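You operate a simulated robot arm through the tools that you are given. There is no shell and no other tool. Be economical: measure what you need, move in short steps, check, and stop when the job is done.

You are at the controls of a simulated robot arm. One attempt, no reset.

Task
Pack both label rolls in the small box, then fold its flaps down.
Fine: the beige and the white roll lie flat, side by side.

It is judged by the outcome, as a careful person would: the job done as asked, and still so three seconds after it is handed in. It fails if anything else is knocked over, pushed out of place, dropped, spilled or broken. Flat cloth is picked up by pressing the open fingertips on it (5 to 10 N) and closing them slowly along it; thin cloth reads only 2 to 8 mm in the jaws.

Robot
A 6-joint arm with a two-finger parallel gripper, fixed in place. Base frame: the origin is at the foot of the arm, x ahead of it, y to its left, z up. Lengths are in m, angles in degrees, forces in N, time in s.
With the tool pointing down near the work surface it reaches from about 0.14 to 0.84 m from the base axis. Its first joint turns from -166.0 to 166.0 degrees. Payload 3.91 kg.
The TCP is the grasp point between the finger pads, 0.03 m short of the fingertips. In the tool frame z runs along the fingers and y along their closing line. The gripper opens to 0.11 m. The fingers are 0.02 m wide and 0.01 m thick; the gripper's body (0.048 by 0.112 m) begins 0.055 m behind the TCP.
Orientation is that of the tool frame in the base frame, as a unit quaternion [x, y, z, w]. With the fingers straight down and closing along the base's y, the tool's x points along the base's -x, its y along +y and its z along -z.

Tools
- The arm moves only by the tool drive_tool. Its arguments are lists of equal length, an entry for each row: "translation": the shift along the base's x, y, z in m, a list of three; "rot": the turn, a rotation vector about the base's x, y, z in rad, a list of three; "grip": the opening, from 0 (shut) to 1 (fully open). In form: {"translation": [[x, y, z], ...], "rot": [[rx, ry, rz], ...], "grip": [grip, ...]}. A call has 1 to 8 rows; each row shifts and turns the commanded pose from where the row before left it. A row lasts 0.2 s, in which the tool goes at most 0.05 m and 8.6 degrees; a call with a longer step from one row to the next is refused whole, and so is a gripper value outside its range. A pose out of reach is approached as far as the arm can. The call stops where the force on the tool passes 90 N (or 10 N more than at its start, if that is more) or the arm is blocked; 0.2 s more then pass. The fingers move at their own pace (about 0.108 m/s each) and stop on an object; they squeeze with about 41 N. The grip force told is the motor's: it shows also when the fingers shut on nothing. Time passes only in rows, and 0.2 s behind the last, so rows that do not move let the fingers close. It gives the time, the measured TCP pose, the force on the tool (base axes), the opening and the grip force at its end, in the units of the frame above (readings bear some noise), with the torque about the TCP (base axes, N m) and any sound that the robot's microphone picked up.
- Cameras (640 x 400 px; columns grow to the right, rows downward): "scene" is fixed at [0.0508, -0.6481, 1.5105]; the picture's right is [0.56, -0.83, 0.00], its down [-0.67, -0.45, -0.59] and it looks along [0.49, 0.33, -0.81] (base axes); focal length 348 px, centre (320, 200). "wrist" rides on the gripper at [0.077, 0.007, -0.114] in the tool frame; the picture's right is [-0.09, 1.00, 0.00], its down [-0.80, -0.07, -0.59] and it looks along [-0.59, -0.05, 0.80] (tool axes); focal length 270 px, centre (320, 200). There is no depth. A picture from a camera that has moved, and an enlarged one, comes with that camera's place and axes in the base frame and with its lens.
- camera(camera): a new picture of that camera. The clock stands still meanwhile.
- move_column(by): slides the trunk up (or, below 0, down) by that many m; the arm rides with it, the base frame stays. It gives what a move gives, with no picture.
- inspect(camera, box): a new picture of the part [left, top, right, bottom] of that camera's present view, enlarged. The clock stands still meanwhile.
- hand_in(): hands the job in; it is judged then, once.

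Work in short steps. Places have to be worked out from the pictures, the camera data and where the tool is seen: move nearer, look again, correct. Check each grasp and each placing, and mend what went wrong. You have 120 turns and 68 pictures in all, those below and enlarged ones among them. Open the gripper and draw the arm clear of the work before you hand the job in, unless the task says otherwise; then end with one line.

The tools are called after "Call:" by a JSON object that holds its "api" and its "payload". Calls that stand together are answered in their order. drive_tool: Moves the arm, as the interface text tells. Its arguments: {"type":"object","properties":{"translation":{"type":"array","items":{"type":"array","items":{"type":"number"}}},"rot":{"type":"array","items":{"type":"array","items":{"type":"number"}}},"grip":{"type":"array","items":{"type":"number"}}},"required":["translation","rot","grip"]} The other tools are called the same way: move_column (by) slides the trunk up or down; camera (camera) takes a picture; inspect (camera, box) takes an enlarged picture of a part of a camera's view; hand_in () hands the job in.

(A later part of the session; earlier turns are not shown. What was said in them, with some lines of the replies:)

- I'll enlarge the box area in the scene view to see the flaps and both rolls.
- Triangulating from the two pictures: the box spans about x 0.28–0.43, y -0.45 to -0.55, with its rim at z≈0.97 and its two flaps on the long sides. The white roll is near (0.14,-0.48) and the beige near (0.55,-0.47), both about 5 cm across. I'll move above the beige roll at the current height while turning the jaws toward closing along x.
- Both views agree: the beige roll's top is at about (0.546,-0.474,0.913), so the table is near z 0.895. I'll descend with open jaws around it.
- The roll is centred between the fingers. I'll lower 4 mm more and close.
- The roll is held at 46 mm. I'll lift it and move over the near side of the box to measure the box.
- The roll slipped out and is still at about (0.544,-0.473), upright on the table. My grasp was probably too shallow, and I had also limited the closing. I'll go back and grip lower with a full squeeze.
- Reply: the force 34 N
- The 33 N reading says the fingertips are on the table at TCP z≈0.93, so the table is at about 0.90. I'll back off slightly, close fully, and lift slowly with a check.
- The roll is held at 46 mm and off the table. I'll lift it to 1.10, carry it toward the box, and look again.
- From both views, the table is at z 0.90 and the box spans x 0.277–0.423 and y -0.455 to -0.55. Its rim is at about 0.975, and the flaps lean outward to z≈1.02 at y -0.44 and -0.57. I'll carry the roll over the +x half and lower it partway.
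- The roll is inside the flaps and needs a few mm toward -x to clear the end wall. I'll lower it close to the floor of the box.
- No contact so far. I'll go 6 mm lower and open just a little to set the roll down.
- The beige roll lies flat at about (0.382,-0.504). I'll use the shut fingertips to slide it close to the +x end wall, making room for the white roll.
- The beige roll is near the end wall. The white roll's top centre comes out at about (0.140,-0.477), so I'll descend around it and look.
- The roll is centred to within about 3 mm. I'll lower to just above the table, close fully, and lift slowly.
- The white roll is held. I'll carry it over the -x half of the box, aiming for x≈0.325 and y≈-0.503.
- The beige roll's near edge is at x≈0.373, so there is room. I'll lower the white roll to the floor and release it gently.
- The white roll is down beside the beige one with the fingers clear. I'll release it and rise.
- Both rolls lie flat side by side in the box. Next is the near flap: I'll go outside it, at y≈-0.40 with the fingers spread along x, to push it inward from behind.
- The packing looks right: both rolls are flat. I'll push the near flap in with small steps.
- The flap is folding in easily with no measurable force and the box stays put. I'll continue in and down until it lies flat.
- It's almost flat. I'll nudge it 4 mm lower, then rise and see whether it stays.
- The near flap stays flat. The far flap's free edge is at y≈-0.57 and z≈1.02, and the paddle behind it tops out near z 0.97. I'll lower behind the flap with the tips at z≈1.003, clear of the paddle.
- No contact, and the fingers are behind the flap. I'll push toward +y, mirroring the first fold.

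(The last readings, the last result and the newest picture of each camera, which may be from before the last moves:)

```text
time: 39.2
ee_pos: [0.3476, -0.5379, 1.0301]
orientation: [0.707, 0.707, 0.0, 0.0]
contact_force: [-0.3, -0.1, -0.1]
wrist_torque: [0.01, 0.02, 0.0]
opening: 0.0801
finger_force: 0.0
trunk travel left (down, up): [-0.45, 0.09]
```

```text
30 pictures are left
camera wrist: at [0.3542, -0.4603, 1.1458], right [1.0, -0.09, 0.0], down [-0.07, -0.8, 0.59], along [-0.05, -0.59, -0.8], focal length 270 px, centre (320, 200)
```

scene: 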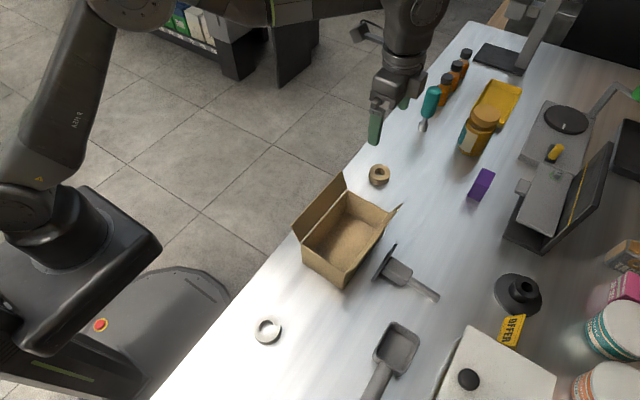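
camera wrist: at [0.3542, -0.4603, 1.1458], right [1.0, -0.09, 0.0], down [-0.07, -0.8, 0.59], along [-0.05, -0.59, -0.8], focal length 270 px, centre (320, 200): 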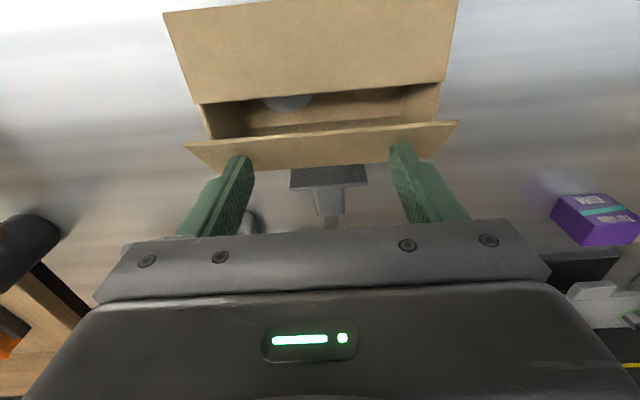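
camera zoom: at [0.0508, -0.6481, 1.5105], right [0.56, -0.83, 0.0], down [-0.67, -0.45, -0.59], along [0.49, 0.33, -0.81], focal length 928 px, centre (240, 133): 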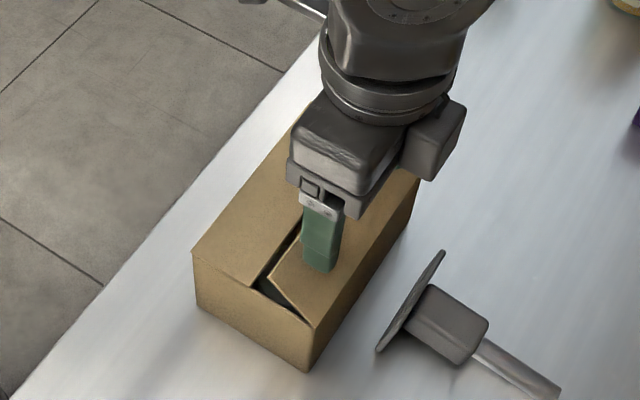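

The far flap is folding in too. I'll finish the fold inward and down.

Call:
{"api": "drive_tool", "payload": {"translation": [[0, 0.01, -0.003], [0, 0.006, -0.006], [0, 0.004, -0.007], [0, 0, -0.005], [0, 0, -0.003], [0, 0, 0]], "rot": [[0, 0, 0], [0, 0, 0], [0, 0, 0], [0, 0, 0], [0, 0, 0], [0, 0, 0]], "grip": [0.73, 0.73, 0.73, 0.73, 0.73, 0.73]}}

Call:
{"api": "inspect", "payload": {"camera": "scene", "box": [270, 150, 430, 300]}}

```text
time: 40.6
ee_pos: [0.3481, -0.5177, 1.0094]
orientation: [0.707, 0.707, -0.001, 0.002]
contact_force: [2.5, -0.6, 12.7]
wrist_torque: [-0.11, 0.05, -0.02]
opening: 0.08
finger_force: 0.1
trunk travel left (down, up): [-0.45, 0.09]
```

```text
2.67 times, centred on (350, 225) of scene
camera zoom: at [0.0508, -0.6481, 1.5105], right [0.56, -0.83, 0.0], down [-0.67, -0.45, -0.59], along [0.49, 0.33, -0.81], focal length 928 px, centre (240, 133)
```

zoom: 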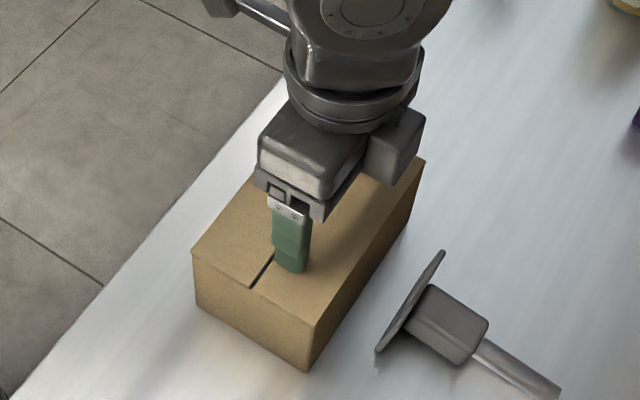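

The 12.7 N upward force says the flap has reached its stop and is flat. I'll rise straight up and draw clear.

Call:
{"api": "drive_tool", "payload": {"translation": [[0, 0, 0.02], [0, 0, 0.04], [0, 0, 0.045], [0, 0.02, 0.045], [-0.02, 0.045, 0], [-0.03, 0.04, 0], [-0.03, 0.03, 0], [0, 0, 0]], "rot": [[0, 0, 0], [0, 0, 0], [0, 0, 0], [0, 0, 0], [0, 0, 0], [0, 0, 0], [0, 0, 0], [0, 0, 0]], "grip": [0.73, 0.73, 0.73, 1, 1, 1, 1, 1]}}

Call:
{"api": "camera", "payload": {"camera": "scene"}}

Call:
{"api": "inspect", "payload": {"camera": "scene", "box": [270, 150, 430, 300]}}

```text
time: 42.4
ee_pos: [0.2699, -0.3811, 1.1555]
orientation: [0.707, 0.707, 0.0, 0.001]
contact_force: [-0.2, 0.2, -0.3]
wrist_torque: [0.01, 0.02, 0.02]
opening: 0.11
finger_force: 0.1
trunk travel left (down, up): [-0.45, 0.09]
```

```text
28 pictures are left
```

scene: 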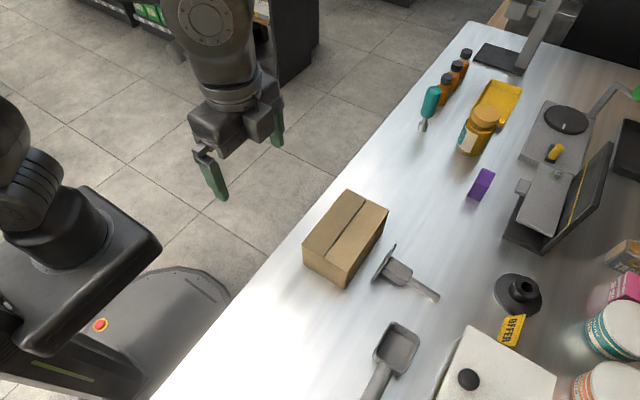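

```text
2.67 times, centred on (350, 225) of scene
camera zoom: at [0.0508, -0.6481, 1.5105], right [0.56, -0.83, 0.0], down [-0.67, -0.45, -0.59], along [0.49, 0.33, -0.81], focal length 928 px, centre (240, 133)
```

zoom: 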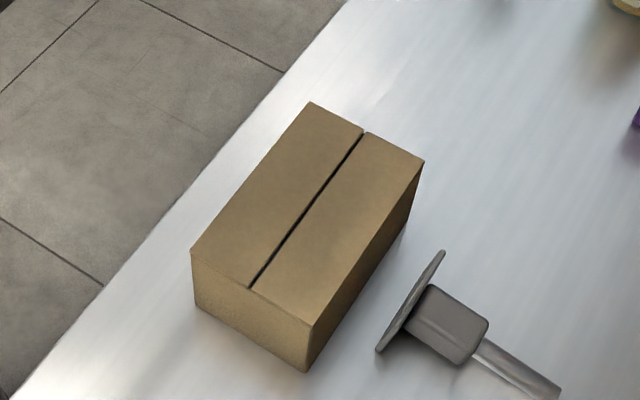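

Both flaps lie flat, the other objects are where they started, and the arm is clear with the gripper open. I'll hand in.

Call:
{"api": "hand_in", "payload": {}}

```text
The job is handed in.
```

Both label rolls lie flat side by side in the small box, its two flaps are folded down, nothing else was moved, and the job is handed in.
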